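You operate a simulated robot arm through the tools that you are given. There is no shell and no other tool.

You are at the controls of a simulated robot arm. One attempt, no reset.

## Task
Back up the computer to the blue memory stick.
Fine: eject it before you pull it out, and stand it in the wooden stand again.

It is judged by the outcome, as a careful person would: the job done as asked, and still so three seconds after it is handed in. It fails if anything else is knocked over, pushed out of place, dropped, spilled or broken.

## Robot
A 7-joint arm with a two-finger parallel gripper, fixed in place. Base frame: the origin is on the floor under the middle of its stand, x ahead of it, y to its left, z up. Lengths are in mm, angles in rad, forces in N, time in s.
With the tool pointing down near the work surface it reaches from about 440 to 920 mm from the base axis. Its first joint turns from -2.496 to 2.496 rad. Payload 3 kg.
Tool frame: the origin (TCP) lies between the finger pads and is the grasp point; the fingertips stand 30 mm ahead of it; z points along the fingers, y is the line along which they close. The gripper opens to 94 mm. The fingers are 28 mm wide and 10 mm thick; the gripper's body (50 by 96 mm) begins 55 mm behind the TCP.
Orientation is told as [roll, pitch, yaw] about the base's x, y, z axes, in that order, counted from this pose: with the fingers straight down and closing along the base's y, the tool's x points along the base's -x, its y along +y and its z along -z.

## Interface
- The arm moves only by the tool send_rows. Its argument "commands" is a list of rows, each an object of numbers (a shift or turn left out is 0, a gripper value left out holds the last): "wx", "wy", "wz": the turn, a rotation vector about the base's x, y, z in units of 60 degrees (1.0 is 60 degrees); "dx", "dy", "dz": the shift along the base's x, y, z in units of 250 mm (1.0 is 250 mm); "grip": the opening, from 0 (shut) to 1 (fully open). In form: [{"wx": .., "wy": .., "wz": .., "dx": .., "dy": .., "dz": .., "grip": ..}, ...]. A call has 1 to 20 rows; each row is the pose to reach, as a shift and turn from the pose commanded when the call began. A call with a number of a shift or a turn outside -1 to 1 is refused whole. Rows are played at 5 a second. More than 50 mm and 0.15 rad between two rows, or a gripper value outside its range, and nothing of the call is played. Where a pose cannot be reached the arm comes as near as it can. A force on the tool above 40 N (or 10 N above the force at the start of the call, whichever is more), or a blocked arm, ends the call early, and 0.2 s more pass. The fingers move at their own pace (about 72 mm/s each) and stop on an object; they squeeze with about 21 N. The grip force told is the motor's: it shows also when the fingers shut on nothing. Time passes only in rows, and 0.2 s behind the last, so rows that repeat a pose let the fingers close. The reply holds the time, the measured pose of the TCP, the force on the tool along the base axes, the opening and the grip force, in the units named above and with some noise, with the torque about the TCP (base axes, N m) and any sound that the robot's microphone picked up.
- Cameras (640 x 400 px; columns grow to the right, rows downward): "scene" is fixed at [203.3, 501.7, 1270.1]; the picture's right is [-0.48, -0.88, 0.00], its down [-0.70, 0.38, -0.60] and it looks along [0.53, -0.29, -0.80] (base axes); focal length 214 px, centre (320, 200). "wrist" rides on the gripper at [76, 14, -102] in the tool frame; the picture's right is [-0.18, 0.98, 0.00], its down [-0.75, -0.14, -0.64] and it looks along [-0.63, -0.12, 0.77] (tool axes); focal length 243 px, centre (320, 200). There is no depth. A picture from a camera that has moved, and an enlarged one, comes with that camera's place and axes in the base frame and with its lens. The place of the scene camera against the robot may be out by one fixed shift of up to 18 mm in any direction.
- capture(camera): a new picture of that camera. It takes no simulated time.
- enlarge(camera, box): a new picture of the part [left, top, right, bottom] of that camera's present view, enlarged. It takes no simulated time.
- finish_job(): hands the job in; it is judged then, once.

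Places have to be worked out from the pictures, the camera data and where the tool is seen. Open the gripper and draw the arm clear of the work before you hand the job in, unless the task says otherwise.

The tools are called after "Emit:" as a command line: name --argument value ..., lists and objects as JSON in quotes. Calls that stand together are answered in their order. send_rows: Moves the arm, as the interface text tells. Its arguments: {"type":"object","properties":{"commands":{"type":"array","items":{"type":"object","properties":{"wx":{"type":"number"},"wy":{"type":"number"},"wz":{"type":"number"},"dx":{"type":"number"},"dy":{"type":"number"},"dz":{"type":"number"},"grip":{"type":"number"}}}}},"required":["commands"]} The other tools are called the same way: capture (camera) takes a picture; enlarge (camera, box) takes an enlarged picture of a part of a camera's view; finish_job () hands the job in.

At the start:

```text
time_s: 0.0
ee_pos: [545.3, 413.7, 1083.8]
orientation: [0.0, 0.0, 0.001]
ft_force: [-0.2, 0.5, -0.1]
moment: [0.01, 0.0, 0.04]
width: 94.1
gripper_force: 0.0
```

scene: 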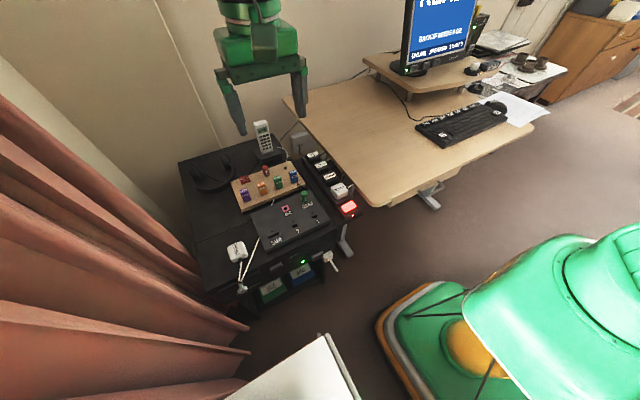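
wrist: 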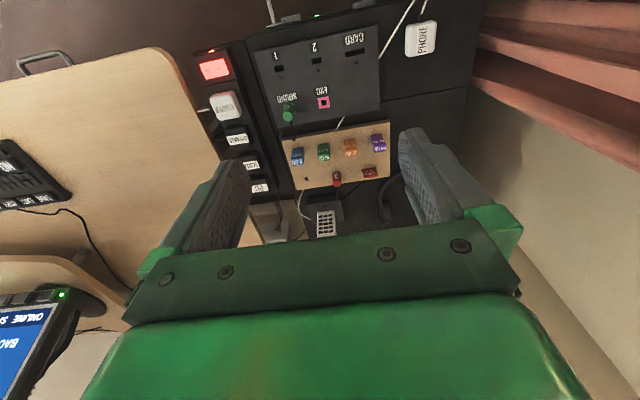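

I'll look closer at the scene: the stand with memory sticks, the panel with ports, the key panel and the monitor.

Emit:
enlarge --camera "scene" --box '[180, 110, 380, 310]'

Emit:
enlarge --camera "scene" --box '[380, 0, 540, 100]'

Emit:
enlarge --camera "wrist" --box '[190, 10, 450, 240]'

Emit:
enlarge --camera "scene" --box '[225, 150, 325, 220]'

```text
2.00 times, centred on (280, 210) of scene
camera zoom: at [203.3, 501.7, 1270.1], right [-0.48, -0.88, 0.0], down [-0.7, 0.38, -0.6], along [0.53, -0.29, -0.8], focal length 429 px, centre (400, 180)
```

zoom: 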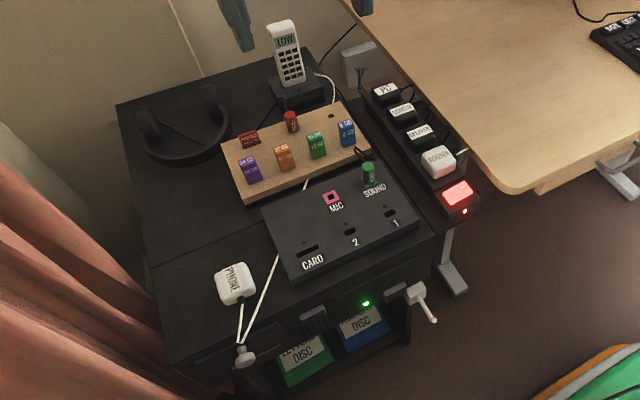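

```text
4.00 times, centred on (460, 50) of scene
camera zoom: at [203.3, 501.7, 1270.1], right [-0.48, -0.88, 0.0], down [-0.7, 0.38, -0.6], along [0.53, -0.29, -0.8], focal length 858 px, centre (-240, 800)
```

zoom: 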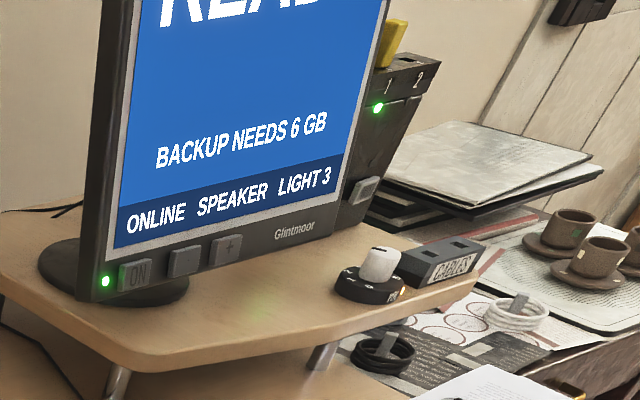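

```text
1.74 times, centred on (320, 125) of wrist
camera zoom: at [468.4, 428.2, 1186.5], right [0.18, 0.98, 0.0], down [0.75, -0.14, 0.64], along [0.63, -0.12, -0.77], focal length 422 px, centre (320, 330)
```

zoom: 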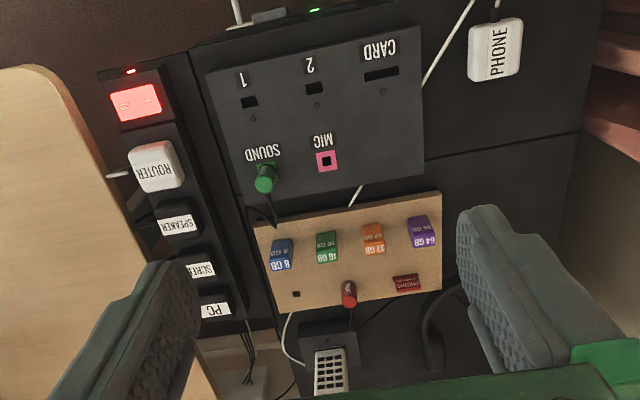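

```text
5.71 times, centred on (275, 185) of scene
camera zoom: at [203.3, 501.7, 1270.1], right [-0.48, -0.88, 0.0], down [-0.7, 0.38, -0.6], along [0.53, -0.29, -0.8], focal length 1226 px, centre (577, 286)
```

zoom: 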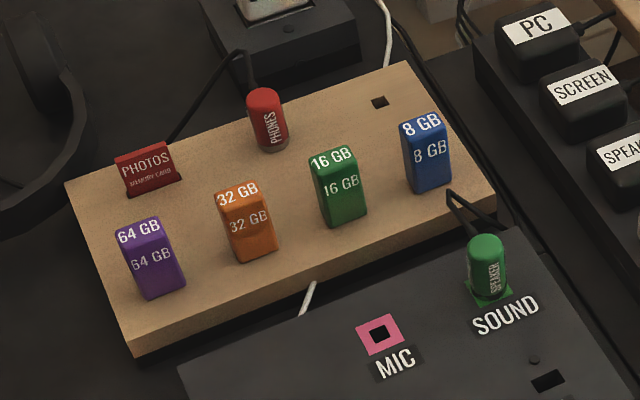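

Now the details of the monitor, the tower, and the front of the cabinet.

Emit:
enlarge --camera "scene" --box '[400, 0, 480, 75]'

Emit:
enlarge --camera "scene" --box '[460, 0, 550, 60]'

Emit:
enlarge --camera "scene" --box '[220, 190, 360, 310]'

Emit:
enlarge --camera "scene" --box '[400, 60, 560, 160]'

Emit:
enlarge --camera "scene" --box '[250, 190, 350, 260]'

```text
5.33 times, centred on (440, 38) of scene
camera zoom: at [203.3, 501.7, 1270.1], right [-0.48, -0.88, 0.0], down [-0.7, 0.38, -0.6], along [0.53, -0.29, -0.8], focal length 1144 px, centre (-320, 1067)
```

zoom: 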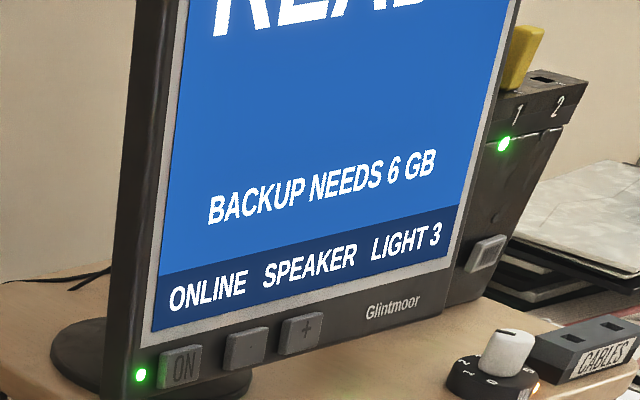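

```text
6.67 times, centred on (505, 30) of scene
camera zoom: at [203.3, 501.7, 1270.1], right [-0.48, -0.88, 0.0], down [-0.7, 0.38, -0.6], along [0.53, -0.29, -0.8], focal length 1430 px, centre (-913, 1333)
```

zoom: 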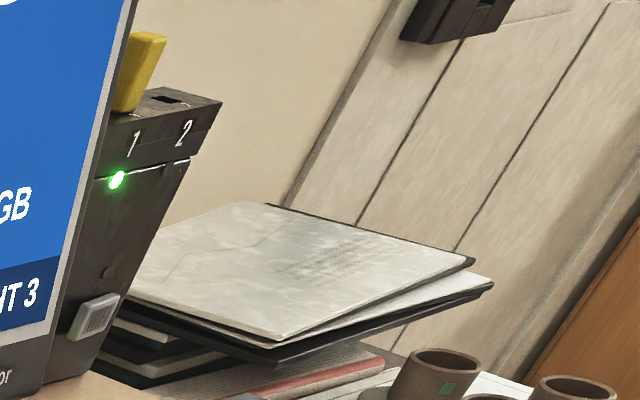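

```text
3.33 times, centred on (290, 250) of scene
camera zoom: at [203.3, 501.7, 1270.1], right [-0.48, -0.88, 0.0], down [-0.7, 0.38, -0.6], along [0.53, -0.29, -0.8], focal length 715 px, centre (420, 33)
```

zoom: 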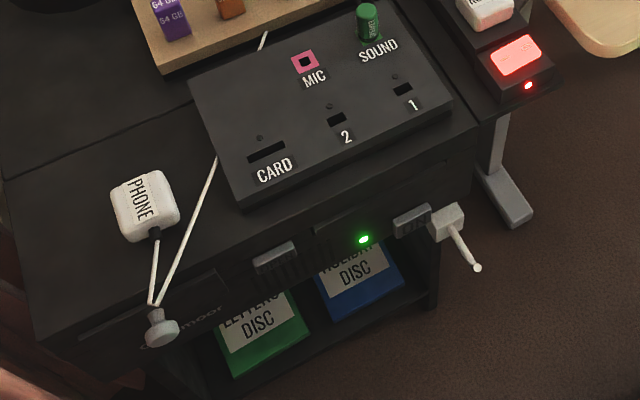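

```text
4.00 times, centred on (480, 110) of scene
camera zoom: at [203.3, 501.7, 1270.1], right [-0.48, -0.88, 0.0], down [-0.7, 0.38, -0.6], along [0.53, -0.29, -0.8], focal length 858 px, centre (-320, 560)
```

zoom: 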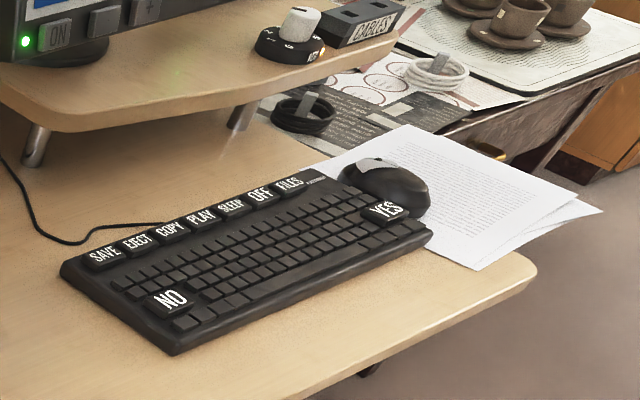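

```text
5.71 times, centred on (300, 225) of scene
camera zoom: at [203.3, 501.7, 1270.1], right [-0.48, -0.88, 0.0], down [-0.7, 0.38, -0.6], along [0.53, -0.29, -0.8], focal length 1226 px, centre (434, 57)
```

zoom: 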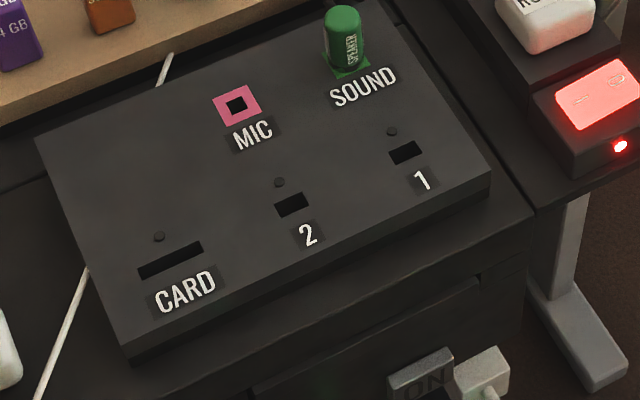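

The blue 8 GB stick stands at roughly (743, 322, top ≈ 700) and port 1 is at about (561, 327, 647). I'll move above and in front of the stick, at a safe height, for a closer wrist look.

Emit:
send_rows --commands '[{"dx": 0.09, "dy": -0.05, "dz": -0.12}, {"dx": 0.18, "dy": -0.1, "dz": -0.24}, {"dx": 0.27, "dy": -0.15, "dz": -0.36}, {"dx": 0.36, "dy": -0.2, "dz": -0.48}, {"dx": 0.45, "dy": -0.25, "dz": -0.6}, {"dx": 0.54, "dy": -0.3, "dz": -0.72}, {"dx": 0.6, "dy": -0.34, "dz": -0.82}, {"dx": 0.62, "dy": -0.364, "dz": -0.9}, {"dx": 0.62, "dy": -0.364, "dz": -0.9}]'

Emit:
capture --camera "wrist"

Emit:
capture --camera "scene"

```text
time_s: 2.0
ee_pos: [699.6, 323.2, 859.3]
orientation: [0.002, -0.001, -0.001]
ft_force: [-0.3, 0.5, 0.0]
moment: [0.0, 0.01, -0.02]
width: 93.9
gripper_force: 0.0
```

```text
taken
camera wrist: at [623.0, 338.9, 962.0], right [0.18, 0.98, 0.0], down [0.75, -0.14, 0.64], along [0.63, -0.12, -0.77], focal length 243 px, centre (320, 200)
```

wrist: 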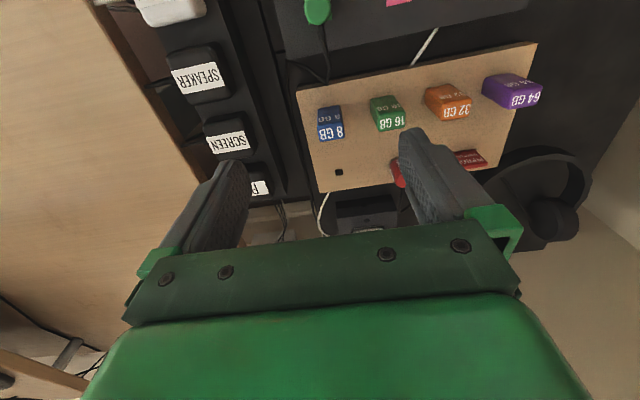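

```text
taken
```

scene: 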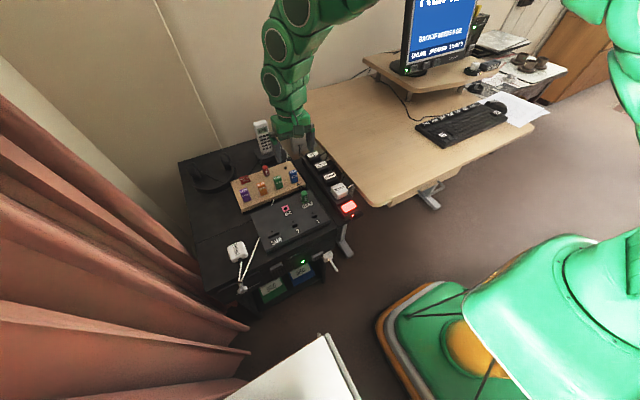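

The wrist view shows the stand clearly. Enlarging around the blue stick and its surroundings.

Emit:
enlarge --camera "wrist" --box '[280, 60, 440, 200]'

Emit:
enlarge --camera "scene" --box '[250, 110, 350, 210]'

```text
2.86 times, centred on (360, 130) of wrist
camera zoom: at [623.0, 338.9, 962.0], right [0.18, 0.98, 0.0], down [0.75, -0.14, 0.64], along [0.63, -0.12, -0.77], focal length 693 px, centre (206, 400)
```

zoom: 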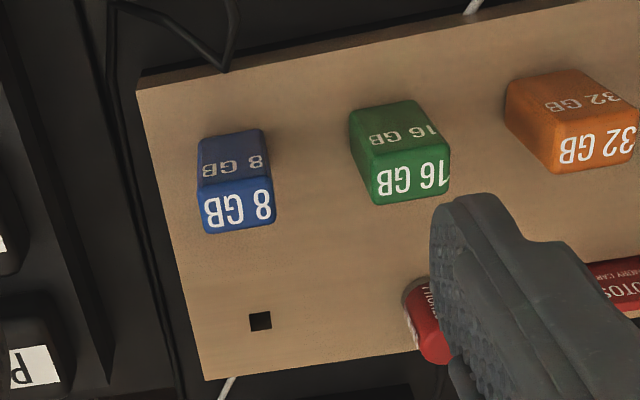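

```text
4.00 times, centred on (300, 160) of scene
camera zoom: at [203.3, 501.7, 1270.1], right [-0.48, -0.88, 0.0], down [-0.7, 0.38, -0.6], along [0.53, -0.29, -0.8], focal length 858 px, centre (400, 360)
```

zoom: 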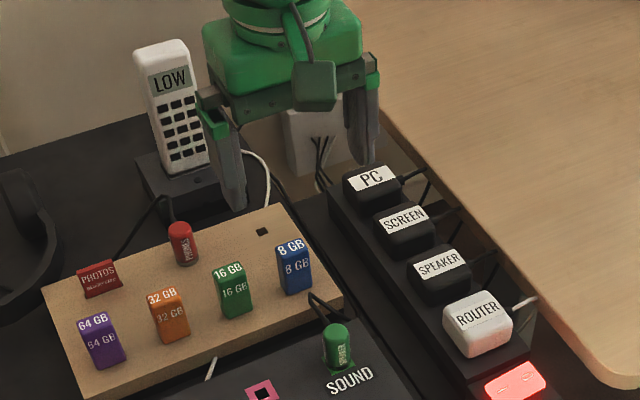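

The stick's top face is about 27 (y) x 17 (x) mm at about (742, 328), with the body standing on the stand top at z≈640. I'll move to a pre-grasp above it with the fingers partly closed and check the alignment.

Emit:
send_rows --commands '[{"dx": 0.08, "dy": 0.01, "dz": -0.06, "grip": 0.58}, {"dx": 0.16, "dy": 0.02, "dz": -0.16, "grip": 0.58}, {"dx": 0.17, "dy": 0.02, "dz": -0.26, "grip": 0.58}, {"dx": 0.17, "dy": 0.02, "dz": -0.316, "grip": 0.58}, {"dx": 0.17, "dy": 0.02, "dz": -0.316, "grip": 0.58}]'

Emit:
capture --camera "wrist"

Emit:
enlarge --camera "wrist" --box '[260, 60, 420, 180]'

Emit:
enlarge --camera "scene" --box '[240, 110, 340, 210]'

```text
time_s: 3.2
ee_pos: [741.7, 327.3, 781.5]
orientation: [0.0, -0.001, 0.0]
ft_force: [0.4, -0.9, 0.4]
moment: [0.0, 0.01, -0.02]
width: 54.5
gripper_force: 0.0
```

```text
taken
camera wrist: at [665.2, 343.3, 884.4], right [0.18, 0.98, 0.0], down [0.75, -0.14, 0.64], along [0.63, -0.12, -0.77], focal length 243 px, centre (320, 200)
```

wrist: 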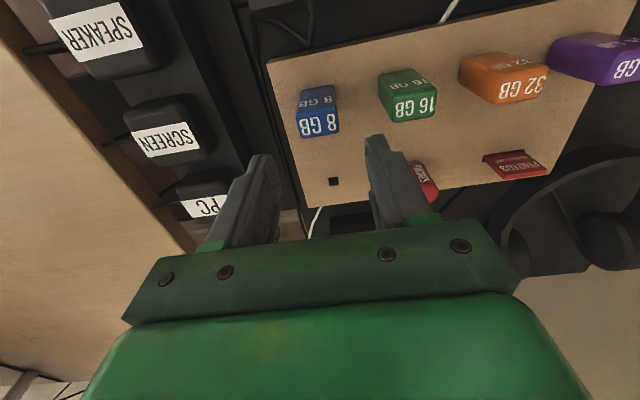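

```text
3.33 times, centred on (340, 120) of wrist
camera zoom: at [665.2, 343.3, 884.4], right [0.18, 0.98, 0.0], down [0.75, -0.14, 0.64], along [0.63, -0.12, -0.77], focal length 809 px, centre (253, 467)
```

zoom: 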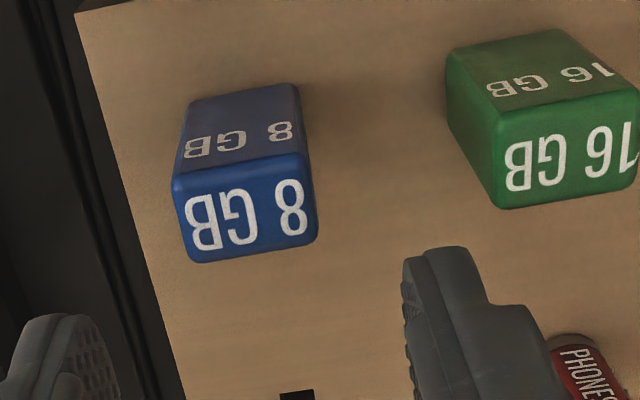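

```text
4.00 times, centred on (290, 160) of scene
camera zoom: at [203.3, 501.7, 1270.1], right [-0.48, -0.88, 0.0], down [-0.7, 0.38, -0.6], along [0.53, -0.29, -0.8], focal length 858 px, centre (440, 360)
```

zoom: 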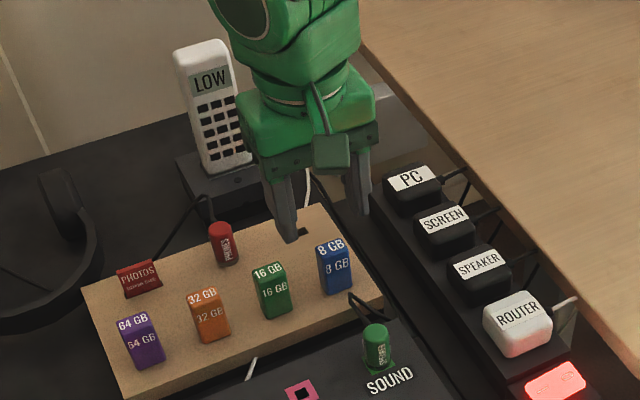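

Height estimates from my views are loosely conditioned (700–750), so I'll slide back 100 mm along x at constant height to get a proper stereo baseline with the wrist camera.

Emit:
send_rows --commands '[{"dx": -0.15}, {"dx": -0.3}, {"dx": -0.4}, {"dx": -0.4}]'

Emit:
capture --camera "wrist"

Emit:
enlarge --camera "wrist" --box '[240, 100, 400, 220]'

```text
time_s: 4.2
ee_pos: [641.7, 326.1, 781.1]
orientation: [0.002, -0.001, 0.0]
ft_force: [0.5, -0.9, 1.3]
moment: [0.02, -0.02, 0.01]
width: 54.3
gripper_force: 0.1
```

```text
taken
camera wrist: at [566.0, 342.3, 884.2], right [0.18, 0.98, 0.0], down [0.75, -0.14, 0.64], along [0.63, -0.12, -0.77], focal length 243 px, centre (320, 200)
```

wrist: 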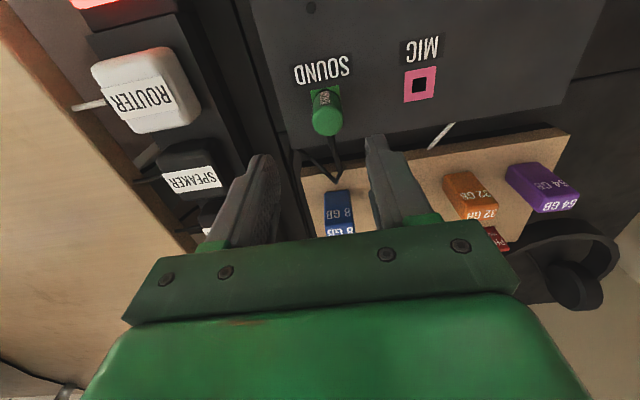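

```text
3.33 times, centred on (320, 160) of wrist
camera zoom: at [566.0, 342.3, 884.2], right [0.18, 0.98, 0.0], down [0.75, -0.14, 0.64], along [0.63, -0.12, -0.77], focal length 809 px, centre (320, 333)
```

zoom: 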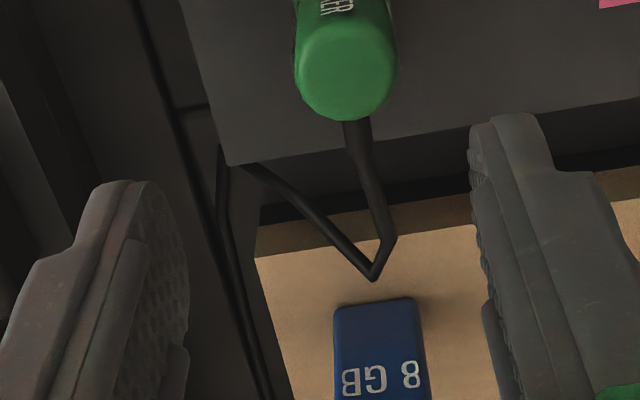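

The stick is partly visible; enlarging further for exact edges.

Emit:
enlarge --camera "wrist" --box '[290, 170, 390, 250]'

Emit:
enlarge --camera "scene" --box '[250, 130, 350, 230]'

```text
5.00 times, centred on (340, 210) of wrist
camera zoom: at [566.0, 342.3, 884.2], right [0.18, 0.98, 0.0], down [0.75, -0.14, 0.64], along [0.63, -0.12, -0.77], focal length 1213 px, centre (220, 150)
```

zoom: 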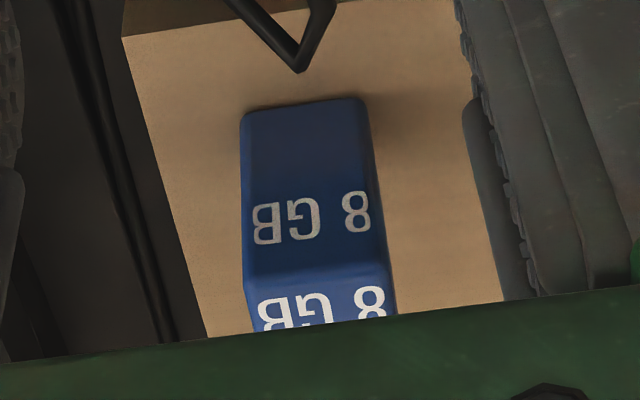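

```text
4.00 times, centred on (300, 180) of scene
camera zoom: at [203.3, 501.7, 1270.1], right [-0.48, -0.88, 0.0], down [-0.7, 0.38, -0.6], along [0.53, -0.29, -0.8], focal length 858 px, centre (400, 280)
```

zoom: 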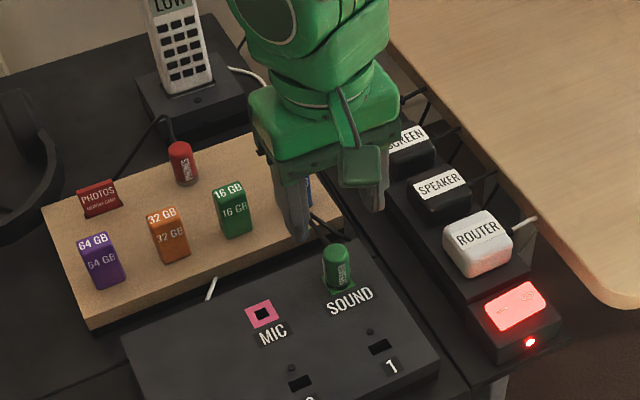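

Proper stereo gives: the stick's top at z≈735, its front face at x≈718, y centre≈331, and the stand top at ≈690. Now I'll do the same with the ports: move back along x and take two views.

Emit:
send_rows --commands '[{"dx": -0.15}, {"dx": -0.3}, {"dx": -0.3}]'

Emit:
enlarge --camera "wrist" --box '[220, 0, 420, 150]'

Emit:
send_rows --commands '[{"dx": -0.15}, {"dx": -0.3}, {"dx": -0.36}, {"dx": -0.36}]'

Emit:
capture --camera "wrist"

Emit:
enlarge --camera "wrist" --box '[220, 50, 420, 200]'

```text
time_s: 5.0
ee_pos: [569.5, 325.9, 780.2]
orientation: [0.001, 0.001, 0.001]
ft_force: [0.3, 0.4, 0.3]
moment: [0.01, -0.01, 0.0]
width: 54.3
gripper_force: 0.0
```

```text
2.67 times, centred on (320, 75) of wrist
camera zoom: at [491.1, 341.4, 883.4], right [0.18, 0.98, 0.0], down [0.75, -0.14, 0.64], along [0.63, -0.12, -0.77], focal length 647 px, centre (320, 533)
```

zoom: 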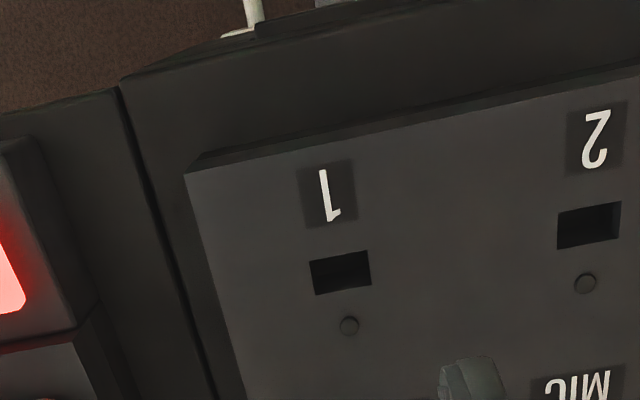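

```text
time_s: 6.0
ee_pos: [477.2, 327.7, 778.4]
orientation: [-0.001, 0.0, 0.0]
ft_force: [-0.1, 0.2, -0.2]
moment: [0.02, 0.02, 0.03]
width: 54.5
gripper_force: 0.1
```

```text
taken
camera wrist: at [400.0, 343.4, 881.1], right [0.18, 0.98, 0.0], down [0.75, -0.14, 0.64], along [0.63, -0.12, -0.77], focal length 243 px, centre (320, 200)
```

wrist: 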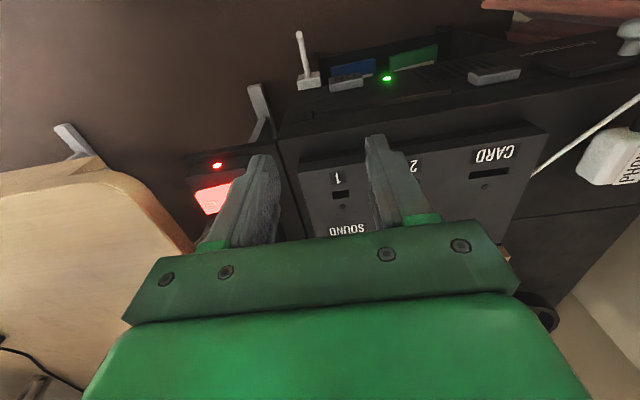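

```text
2.67 times, centred on (320, 125) of wrist
camera zoom: at [400.0, 343.4, 881.1], right [0.18, 0.98, 0.0], down [0.75, -0.14, 0.64], along [0.63, -0.12, -0.77], focal length 647 px, centre (320, 400)
```

zoom: 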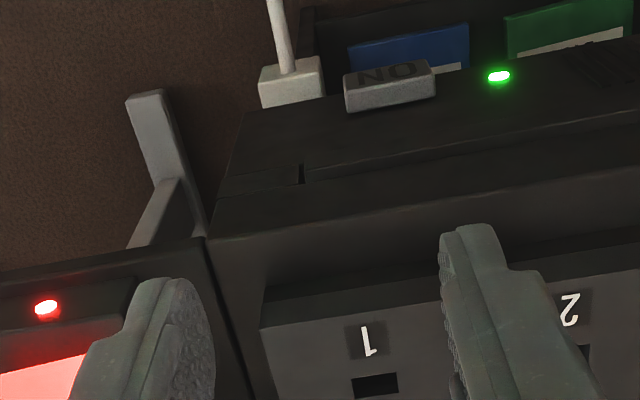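

Refined stereo: stick centre ≈ (726, 330.5, top 735) and port 1 ≈ (552.5, 335.5, 695.6) in the commanded frame, both aligned with y. I'm going back over the stick to check the alignment before descending.

Emit:
send_rows --commands '[{"dx": 0.16, "dy": 0.002}, {"dx": 0.34, "dy": 0.004}, {"dx": 0.52, "dy": 0.006}, {"dx": 0.7, "dy": 0.008}, {"dx": 0.86, "dy": 0.01}, {"dx": 0.96, "dy": 0.011}, {"dx": 0.9936, "dy": 0.0108}, {"dx": 0.9936, "dy": 0.0108}]'

Emit:
capture --camera "wrist"

Emit:
enlarge --camera "wrist" --box '[240, 80, 400, 200]'

Emit:
enlarge --camera "scene" --box '[250, 120, 350, 220]'

```text
time_s: 7.8
ee_pos: [725.8, 329.2, 781.7]
orientation: [0.0, -0.001, 0.0]
ft_force: [0.2, -0.5, -0.8]
moment: [0.01, 0.03, -0.04]
width: 54.4
gripper_force: 0.0
```

```text
taken
camera wrist: at [648.4, 345.1, 884.0], right [0.18, 0.98, 0.0], down [0.75, -0.14, 0.64], along [0.63, -0.12, -0.77], focal length 243 px, centre (320, 200)
```

wrist: 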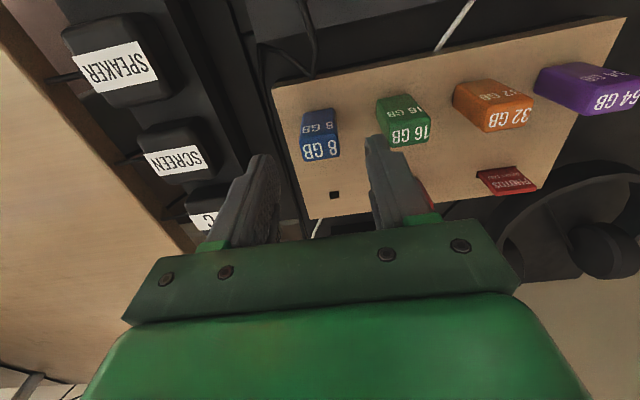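

```text
3.33 times, centred on (320, 140) of wrist
camera zoom: at [648.4, 345.1, 884.0], right [0.18, 0.98, 0.0], down [0.75, -0.14, 0.64], along [0.63, -0.12, -0.77], focal length 809 px, centre (320, 400)
```

zoom: 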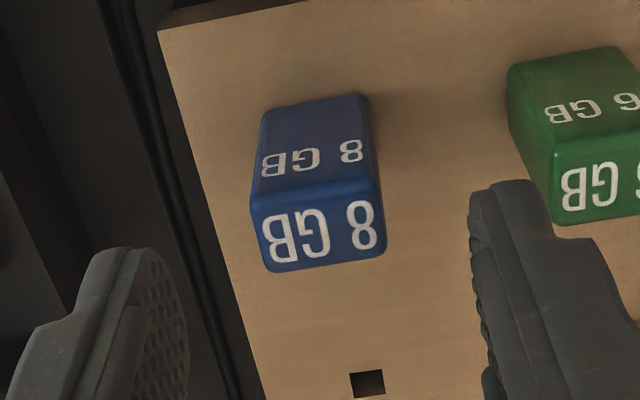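

```text
4.00 times, centred on (300, 170) of scene
camera zoom: at [203.3, 501.7, 1270.1], right [-0.48, -0.88, 0.0], down [-0.7, 0.38, -0.6], along [0.53, -0.29, -0.8], focal length 858 px, centre (400, 320)
```

zoom: 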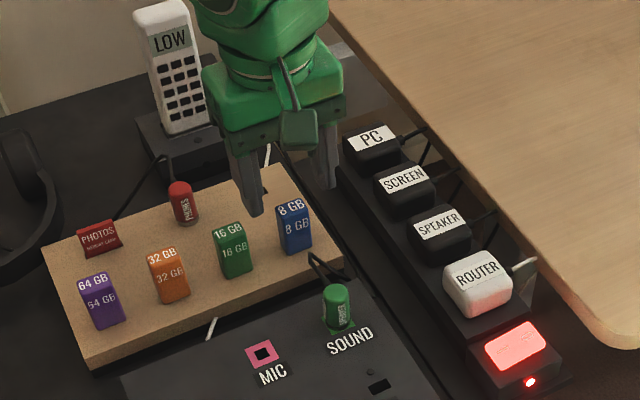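

The stick is centred between the fingers (within ~1 mm). I'll descend to TCP z≈725 (tips ≈695, 6 mm above the stand) and close on it.

Emit:
send_rows --commands '[{"dx": 0.004, "dz": -0.08}, {"dx": 0.004, "dz": -0.16}, {"dx": 0.004, "dz": -0.219}, {"dx": 0.004, "dz": -0.219}]'

Emit:
capture --camera "wrist"

Emit:
enlarge --camera "scene" --box '[260, 130, 340, 210]'

```text
time_s: 8.8
ee_pos: [727.2, 330.3, 724.9]
orientation: [0.001, -0.001, 0.0]
ft_force: [0.1, -0.1, -0.5]
moment: [0.03, -0.01, 0.01]
width: 54.3
gripper_force: 0.1
```

```text
taken
camera wrist: at [650.3, 344.7, 827.7], right [0.18, 0.98, 0.0], down [0.75, -0.14, 0.64], along [0.63, -0.12, -0.77], focal length 243 px, centre (320, 200)
```

wrist: 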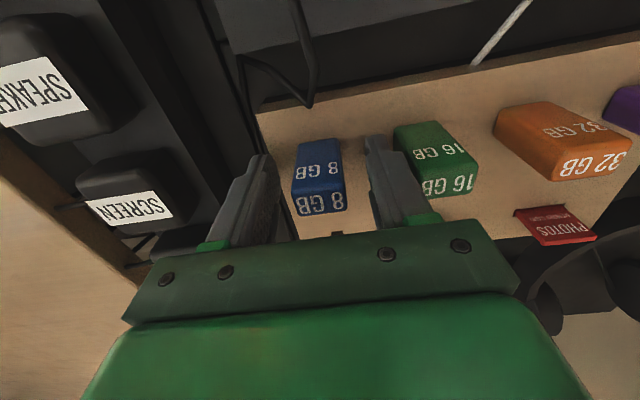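

```text
5.00 times, centred on (300, 170) of scene
camera zoom: at [203.3, 501.7, 1270.1], right [-0.48, -0.88, 0.0], down [-0.7, 0.38, -0.6], along [0.53, -0.29, -0.8], focal length 1072 px, centre (420, 350)
```

zoom: 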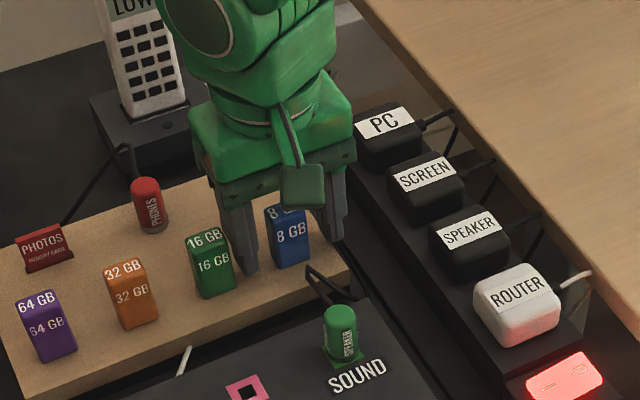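

Fingers straddle the blue stick with clear space to the green one. Closing the gripper.

Emit:
send_rows --commands '[{"grip": 0.35}, {"grip": 0.2}, {"grip": 0.1}, {"grip": 0.1}, {"grip": 0.1}]'

Emit:
enlarge --camera "wrist" --box '[240, 110, 400, 230]'

```text
time_s: 10.0
ee_pos: [727.3, 328.9, 725.6]
orientation: [0.001, 0.0, 0.0]
ft_force: [-0.3, 0.0, 0.5]
moment: [0.03, -0.01, 0.01]
width: 29.0
gripper_force: 21.3
```

```text
3.33 times, centred on (320, 170) of wrist
camera zoom: at [650.2, 344.8, 827.9], right [0.18, 0.98, 0.0], down [0.75, -0.14, 0.64], along [0.63, -0.12, -0.77], focal length 809 px, centre (320, 300)
```

zoom: 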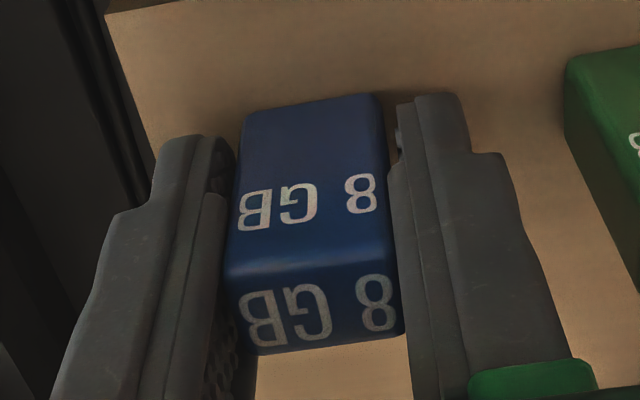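

The stick is held (29 mm wide, 21 N). Lifting straight up.

Emit:
send_rows --commands '[{"dz": 0.04}, {"dz": 0.08}, {"dz": 0.14}, {"dz": 0.22}, {"dz": 0.3}, {"dz": 0.36}, {"dz": 0.36}]'

Emit:
capture --camera "wrist"

Emit:
enlarge --camera "scene" --box '[250, 90, 350, 210]'

Emit:
enlarge --camera "wrist" --box '[240, 60, 400, 220]'

```text
time_s: 11.6
ee_pos: [726.2, 330.6, 814.1]
orientation: [-0.001, 0.0, 0.0]
ft_force: [0.5, 0.1, -1.3]
moment: [-0.04, -0.02, -0.02]
width: 28.9
gripper_force: 21.4
```

```text
taken
camera wrist: at [649.9, 345.2, 917.2], right [0.18, 0.98, 0.0], down [0.75, -0.14, 0.64], along [0.63, -0.12, -0.77], focal length 243 px, centre (320, 200)
```

wrist: 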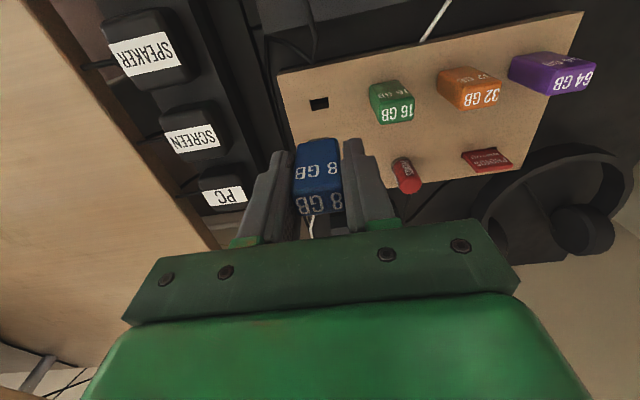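

```text
3.33 times, centred on (300, 150) of scene
camera zoom: at [203.3, 501.7, 1270.1], right [-0.48, -0.88, 0.0], down [-0.7, 0.38, -0.6], along [0.53, -0.29, -0.8], focal length 715 px, centre (387, 367)
```

zoom: 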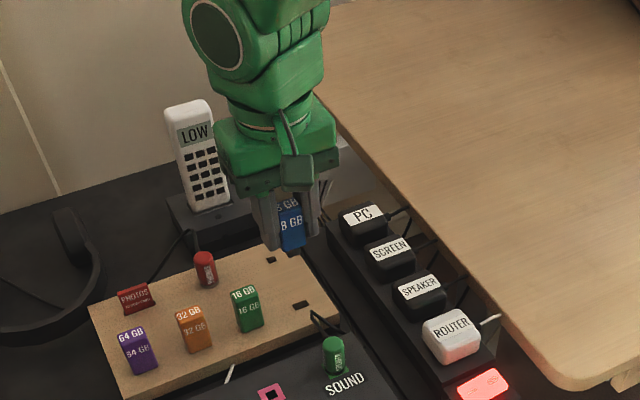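

```text
2.50 times, centred on (320, 140) of wrist
camera zoom: at [649.9, 345.2, 917.2], right [0.18, 0.98, 0.0], down [0.75, -0.14, 0.64], along [0.63, -0.12, -0.77], focal length 606 px, centre (320, 350)
```

zoom: 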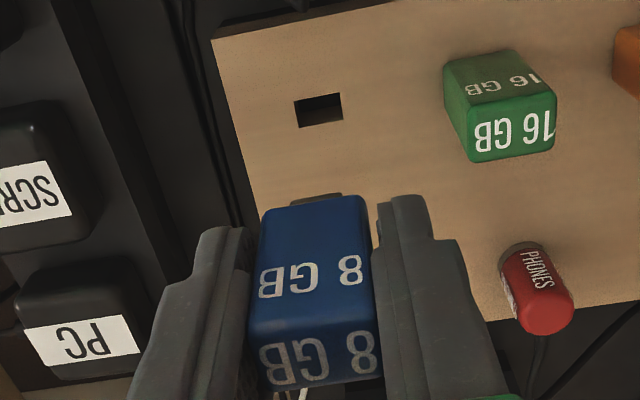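

The stick is out; its hole in the stand is visible at zoom pixel (319,110) — a perfect alignment reference. I'll now move above port 1 at the equivalent height so the port should appear at the same pixel when aligned.

Emit:
send_rows --commands '[{"dx": -0.08, "dy": 0.003, "dz": 0.01}, {"dx": -0.2, "dy": 0.008, "dz": 0.0224}, {"dx": -0.36, "dy": 0.014, "dz": 0.0224}, {"dx": -0.52, "dy": 0.02, "dz": 0.0224}, {"dx": -0.64, "dy": 0.025, "dz": 0.0224}, {"dx": -0.692, "dy": 0.025, "dz": 0.0224}, {"dx": -0.692, "dy": 0.025, "dz": 0.0224}, {"dx": -0.692, "dy": 0.025, "dz": 0.0224}]'

Emit:
capture --camera "wrist"

Emit:
enlarge --camera "wrist" --box '[240, 60, 400, 220]'

Emit:
capture --camera "scene"

```text
time_s: 13.4
ee_pos: [554.3, 333.5, 820.5]
orientation: [0.001, 0.001, 0.0]
ft_force: [-0.1, 0.2, -0.3]
moment: [0.0, 0.0, 0.04]
width: 29.1
gripper_force: 20.6
```

```text
taken
camera wrist: at [477.6, 350.5, 923.2], right [0.18, 0.98, 0.0], down [0.75, -0.14, 0.64], along [0.63, -0.12, -0.77], focal length 243 px, centre (320, 200)
```

wrist: 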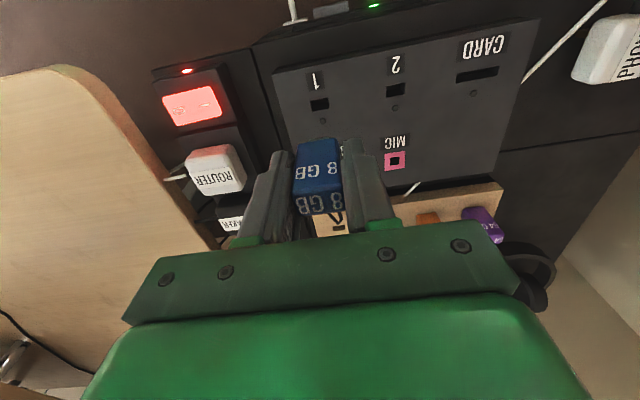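

```text
2.50 times, centred on (320, 140) of wrist
camera zoom: at [477.6, 350.5, 923.2], right [0.18, 0.98, 0.0], down [0.75, -0.14, 0.64], along [0.63, -0.12, -0.77], focal length 606 px, centre (320, 350)
```

zoom: 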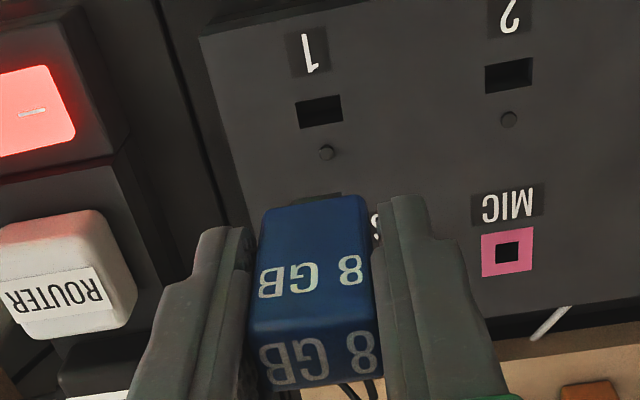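

```text
taken
```

scene: 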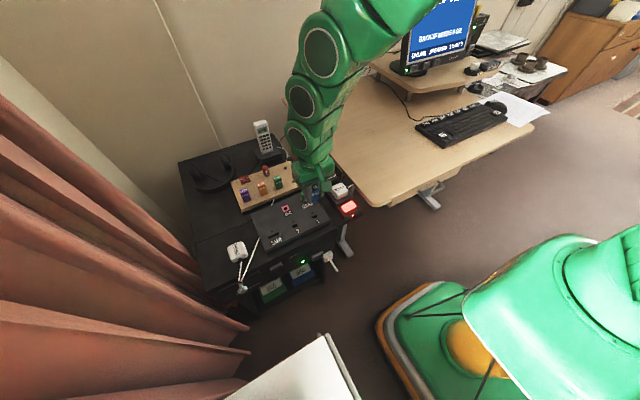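

Port 1 appears at the same pixel (319,111) as the stand hole did — aligned. I'll descend to just above the port and check again.

Emit:
send_rows --commands '[{"dz": -0.1}, {"dz": -0.2}, {"dz": -0.26}, {"dz": -0.26}]'

Emit:
enlarge --camera "wrist" --box '[240, 80, 400, 220]'

Emit:
enlarge --camera "scene" --box '[270, 160, 350, 240]'

```text
time_s: 14.4
ee_pos: [553.2, 334.3, 756.4]
orientation: [0.0, 0.0, 0.001]
ft_force: [1.2, 0.4, -1.1]
moment: [0.01, -0.03, 0.0]
width: 29.1
gripper_force: 21.2
```

```text
2.86 times, centred on (320, 150) of wrist
camera zoom: at [477.3, 349.5, 859.0], right [0.18, 0.98, 0.0], down [0.75, -0.14, 0.64], along [0.63, -0.12, -0.77], focal length 693 px, centre (320, 343)
```

zoom: 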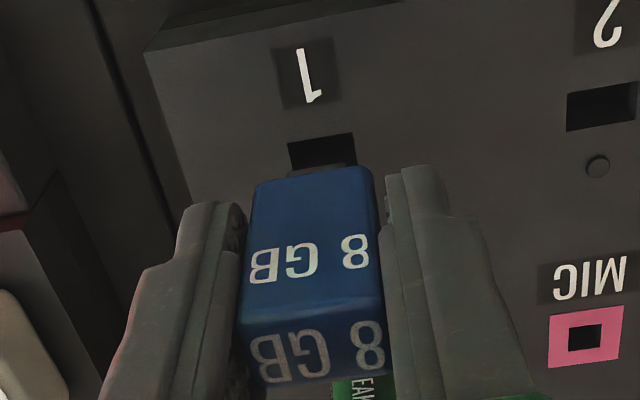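

```text
5.00 times, centred on (310, 200) of scene
camera zoom: at [203.3, 501.7, 1270.1], right [-0.48, -0.88, 0.0], down [-0.7, 0.38, -0.6], along [0.53, -0.29, -0.8], focal length 1072 px, centre (370, 200)
```

zoom: 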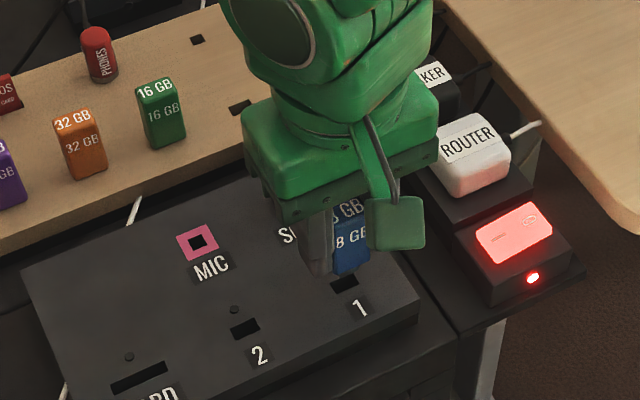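

Nearly there; I'll zoom further on the connector tip against the port opening to judge the x alignment precisely.

Emit:
enlarge --camera "wrist" --box '[295, 115, 345, 155]'

Emit:
enlarge --camera "scene" --box '[295, 190, 335, 230]'

```text
10.00 times, centred on (320, 135) of wrist
camera zoom: at [477.3, 349.5, 859.0], right [0.18, 0.98, 0.0], down [0.75, -0.14, 0.64], along [0.63, -0.12, -0.77], focal length 2426 px, centre (320, 850)
```

zoom: 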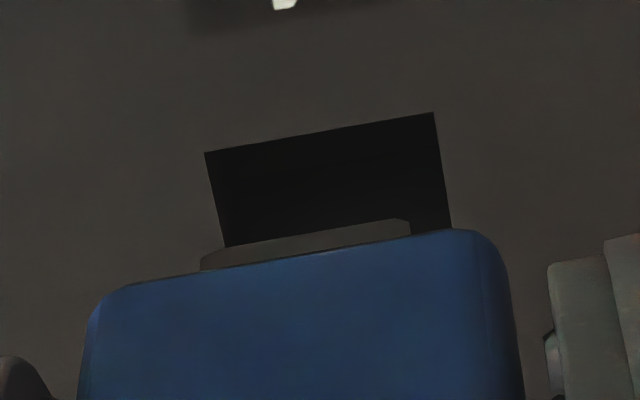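

```text
10.00 times, centred on (315, 210) of scene
camera zoom: at [203.3, 501.7, 1270.1], right [-0.48, -0.88, 0.0], down [-0.7, 0.38, -0.6], along [0.53, -0.29, -0.8], focal length 2145 px, centre (370, 100)
```

zoom: 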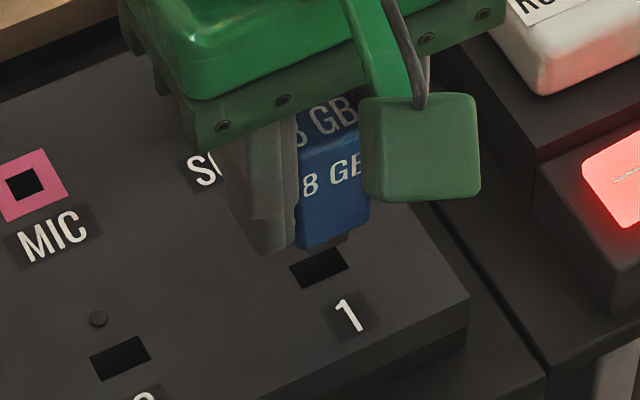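

The connector sits about 1 mm too far to the −y side relative to the port; x looks consistent. I'll shift +1 mm in y and descend 10 mm, then re-check.

Emit:
send_rows --commands '[{"dy": 0.004, "dz": 0.0}, {"dy": 0.004, "dz": -0.02}, {"dy": 0.004, "dz": -0.036}, {"dy": 0.004, "dz": -0.036}]'

Emit:
enlarge --camera "wrist" --box '[295, 115, 345, 155]'

Emit:
enlarge --camera "scene" --box '[300, 195, 330, 225]'

```text
time_s: 15.4
ee_pos: [554.2, 335.9, 746.7]
orientation: [0.001, 0.0, 0.0]
ft_force: [-0.1, 0.0, -0.9]
moment: [0.01, -0.01, -0.02]
width: 29.2
gripper_force: 21.6
```

```text
10.00 times, centred on (320, 135) of wrist
camera zoom: at [477.5, 351.8, 849.4], right [0.18, 0.98, 0.0], down [0.75, -0.14, 0.64], along [0.63, -0.12, -0.77], focal length 2426 px, centre (320, 850)
```

zoom: 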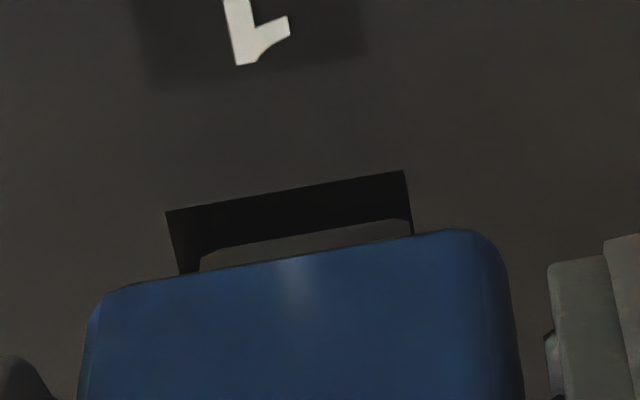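

```text
13.33 times, centred on (315, 210) of scene
camera zoom: at [203.3, 501.7, 1270.1], right [-0.48, -0.88, 0.0], down [-0.7, 0.38, -0.6], along [0.53, -0.29, -0.8], focal length 2860 px, centre (387, 67)
```

zoom: 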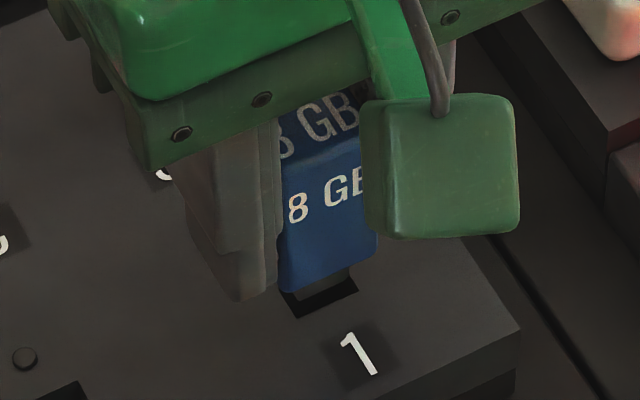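

The arm actually moved ~2.3 mm in y (camera position confirms), so the connector is now about 1.3 mm too far to +y. Correcting y by −1.3 mm and lowering 2 mm.

Emit:
send_rows --commands '[{"dy": -0.0052}, {"dy": -0.0052, "dz": -0.008}, {"dy": -0.0052, "dz": -0.008}, {"dy": -0.0052, "dz": -0.008}]'

Emit:
enlarge --camera "wrist" --box '[295, 115, 345, 155]'

```text
time_s: 16.4
ee_pos: [553.9, 336.1, 744.5]
orientation: [-0.001, 0.001, -0.001]
ft_force: [0.1, 0.4, -0.4]
moment: [0.02, -0.01, -0.02]
width: 29.2
gripper_force: 21.1
```

```text
10.00 times, centred on (320, 135) of wrist
camera zoom: at [477.0, 350.5, 847.1], right [0.18, 0.98, 0.0], down [0.75, -0.14, 0.64], along [0.63, -0.12, -0.77], focal length 2426 px, centre (320, 850)
```

zoom: 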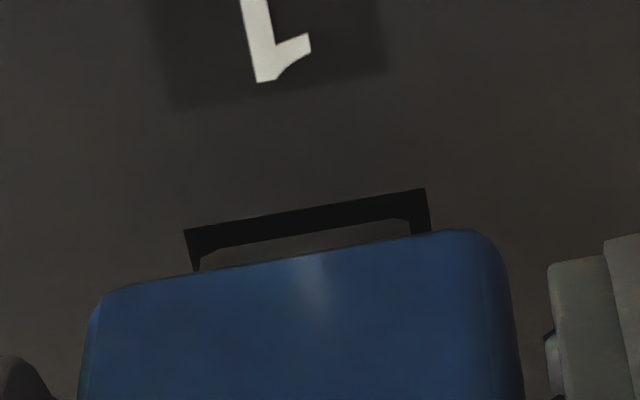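

The connector is now centred in y (≈0.1 mm) and its front face sits just inside the port's near edge. Lowering gently by 4 mm while watching force.

Emit:
send_rows --commands '[{"dz": -0.008}, {"dz": -0.016}, {"dz": -0.016}]'

Emit:
enlarge --camera "wrist" --box '[295, 115, 345, 155]'

```text
time_s: 17.2
ee_pos: [554.0, 335.7, 740.8]
orientation: [0.0, 0.0, 0.001]
ft_force: [-0.8, 0.5, -0.7]
moment: [0.04, -0.01, 0.04]
width: 29.0
gripper_force: 21.4
```

```text
10.00 times, centred on (320, 135) of wrist
camera zoom: at [477.0, 350.4, 843.1], right [0.18, 0.98, 0.0], down [0.75, -0.14, 0.64], along [0.63, -0.12, -0.77], focal length 2426 px, centre (320, 850)
```

zoom: 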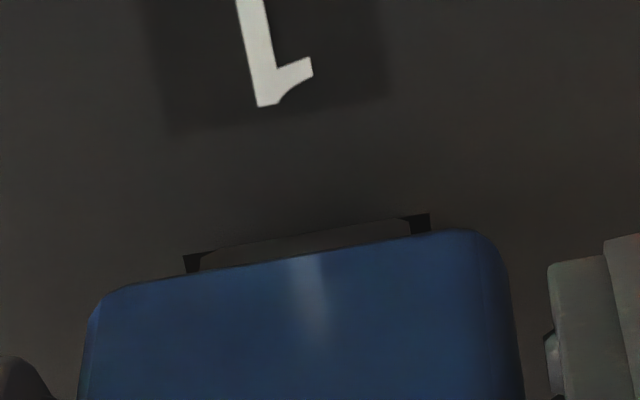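

No contact yet, but the connector's front edge is coinciding with the port's near edge; I'll shift +0.7 mm in x to centre it in the slot and check again.

Emit:
send_rows --commands '[{"dx": 0.003, "dz": 0.004}, {"dx": 0.003, "dz": 0.004}, {"dx": 0.003, "dz": 0.004}]'

Emit:
enlarge --camera "wrist" --box '[295, 115, 345, 155]'

Emit:
enlarge --camera "scene" --box '[300, 195, 330, 225]'

```text
time_s: 18.0
ee_pos: [554.9, 335.8, 741.5]
orientation: [-0.003, 0.0, 0.001]
ft_force: [-0.3, -0.2, 0.0]
moment: [0.0, 0.02, -0.01]
width: 29.0
gripper_force: 21.5
```

```text
10.00 times, centred on (320, 135) of wrist
camera zoom: at [477.9, 350.5, 844.3], right [0.18, 0.98, 0.0], down [0.75, -0.14, 0.64], along [0.63, -0.12, -0.77], focal length 2426 px, centre (320, 850)
```

zoom: 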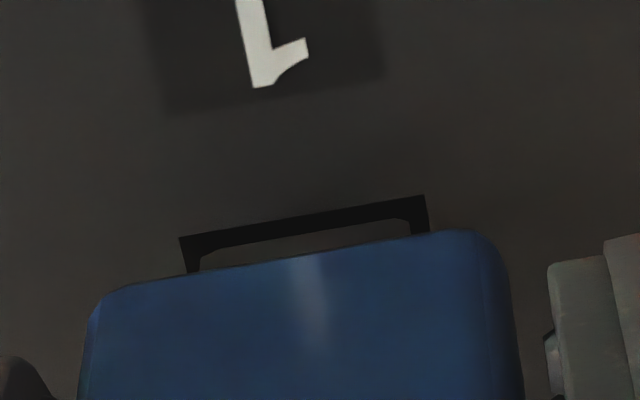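

```text
13.33 times, centred on (315, 210) of scene
camera zoom: at [203.3, 501.7, 1270.1], right [-0.48, -0.88, 0.0], down [-0.7, 0.38, -0.6], along [0.53, -0.29, -0.8], focal length 2860 px, centre (387, 67)
```

zoom: 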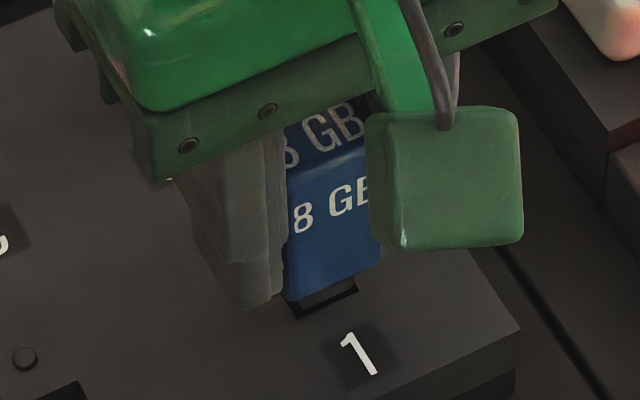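

Now the gap on the near side is ~1.2 mm, centred in y. Descending 5 mm slowly.

Emit:
send_rows --commands '[{"dz": -0.006}, {"dz": -0.012}, {"dz": -0.02}, {"dz": -0.02}]'

Emit:
enlarge --camera "wrist" --box '[295, 115, 345, 155]'

```text
time_s: 19.0
ee_pos: [555.2, 335.6, 737.4]
orientation: [0.0, 0.001, 0.0]
ft_force: [1.5, 0.2, -0.5]
moment: [-0.01, -0.04, -0.03]
width: 28.8
gripper_force: 21.0
```

```text
10.00 times, centred on (320, 135) of wrist
camera zoom: at [478.2, 350.8, 839.9], right [0.18, 0.98, 0.0], down [0.75, -0.14, 0.64], along [0.63, -0.12, -0.77], focal length 2426 px, centre (320, 850)
```

zoom: 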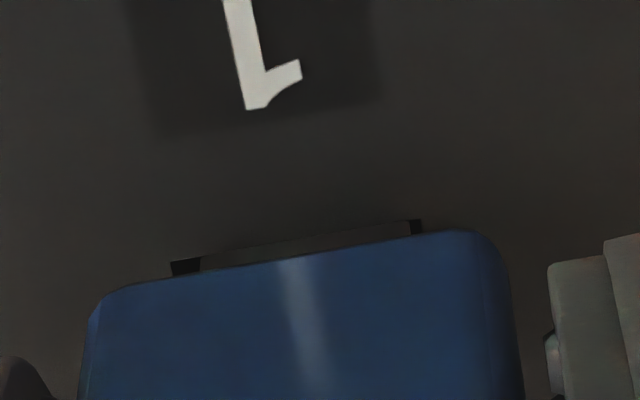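

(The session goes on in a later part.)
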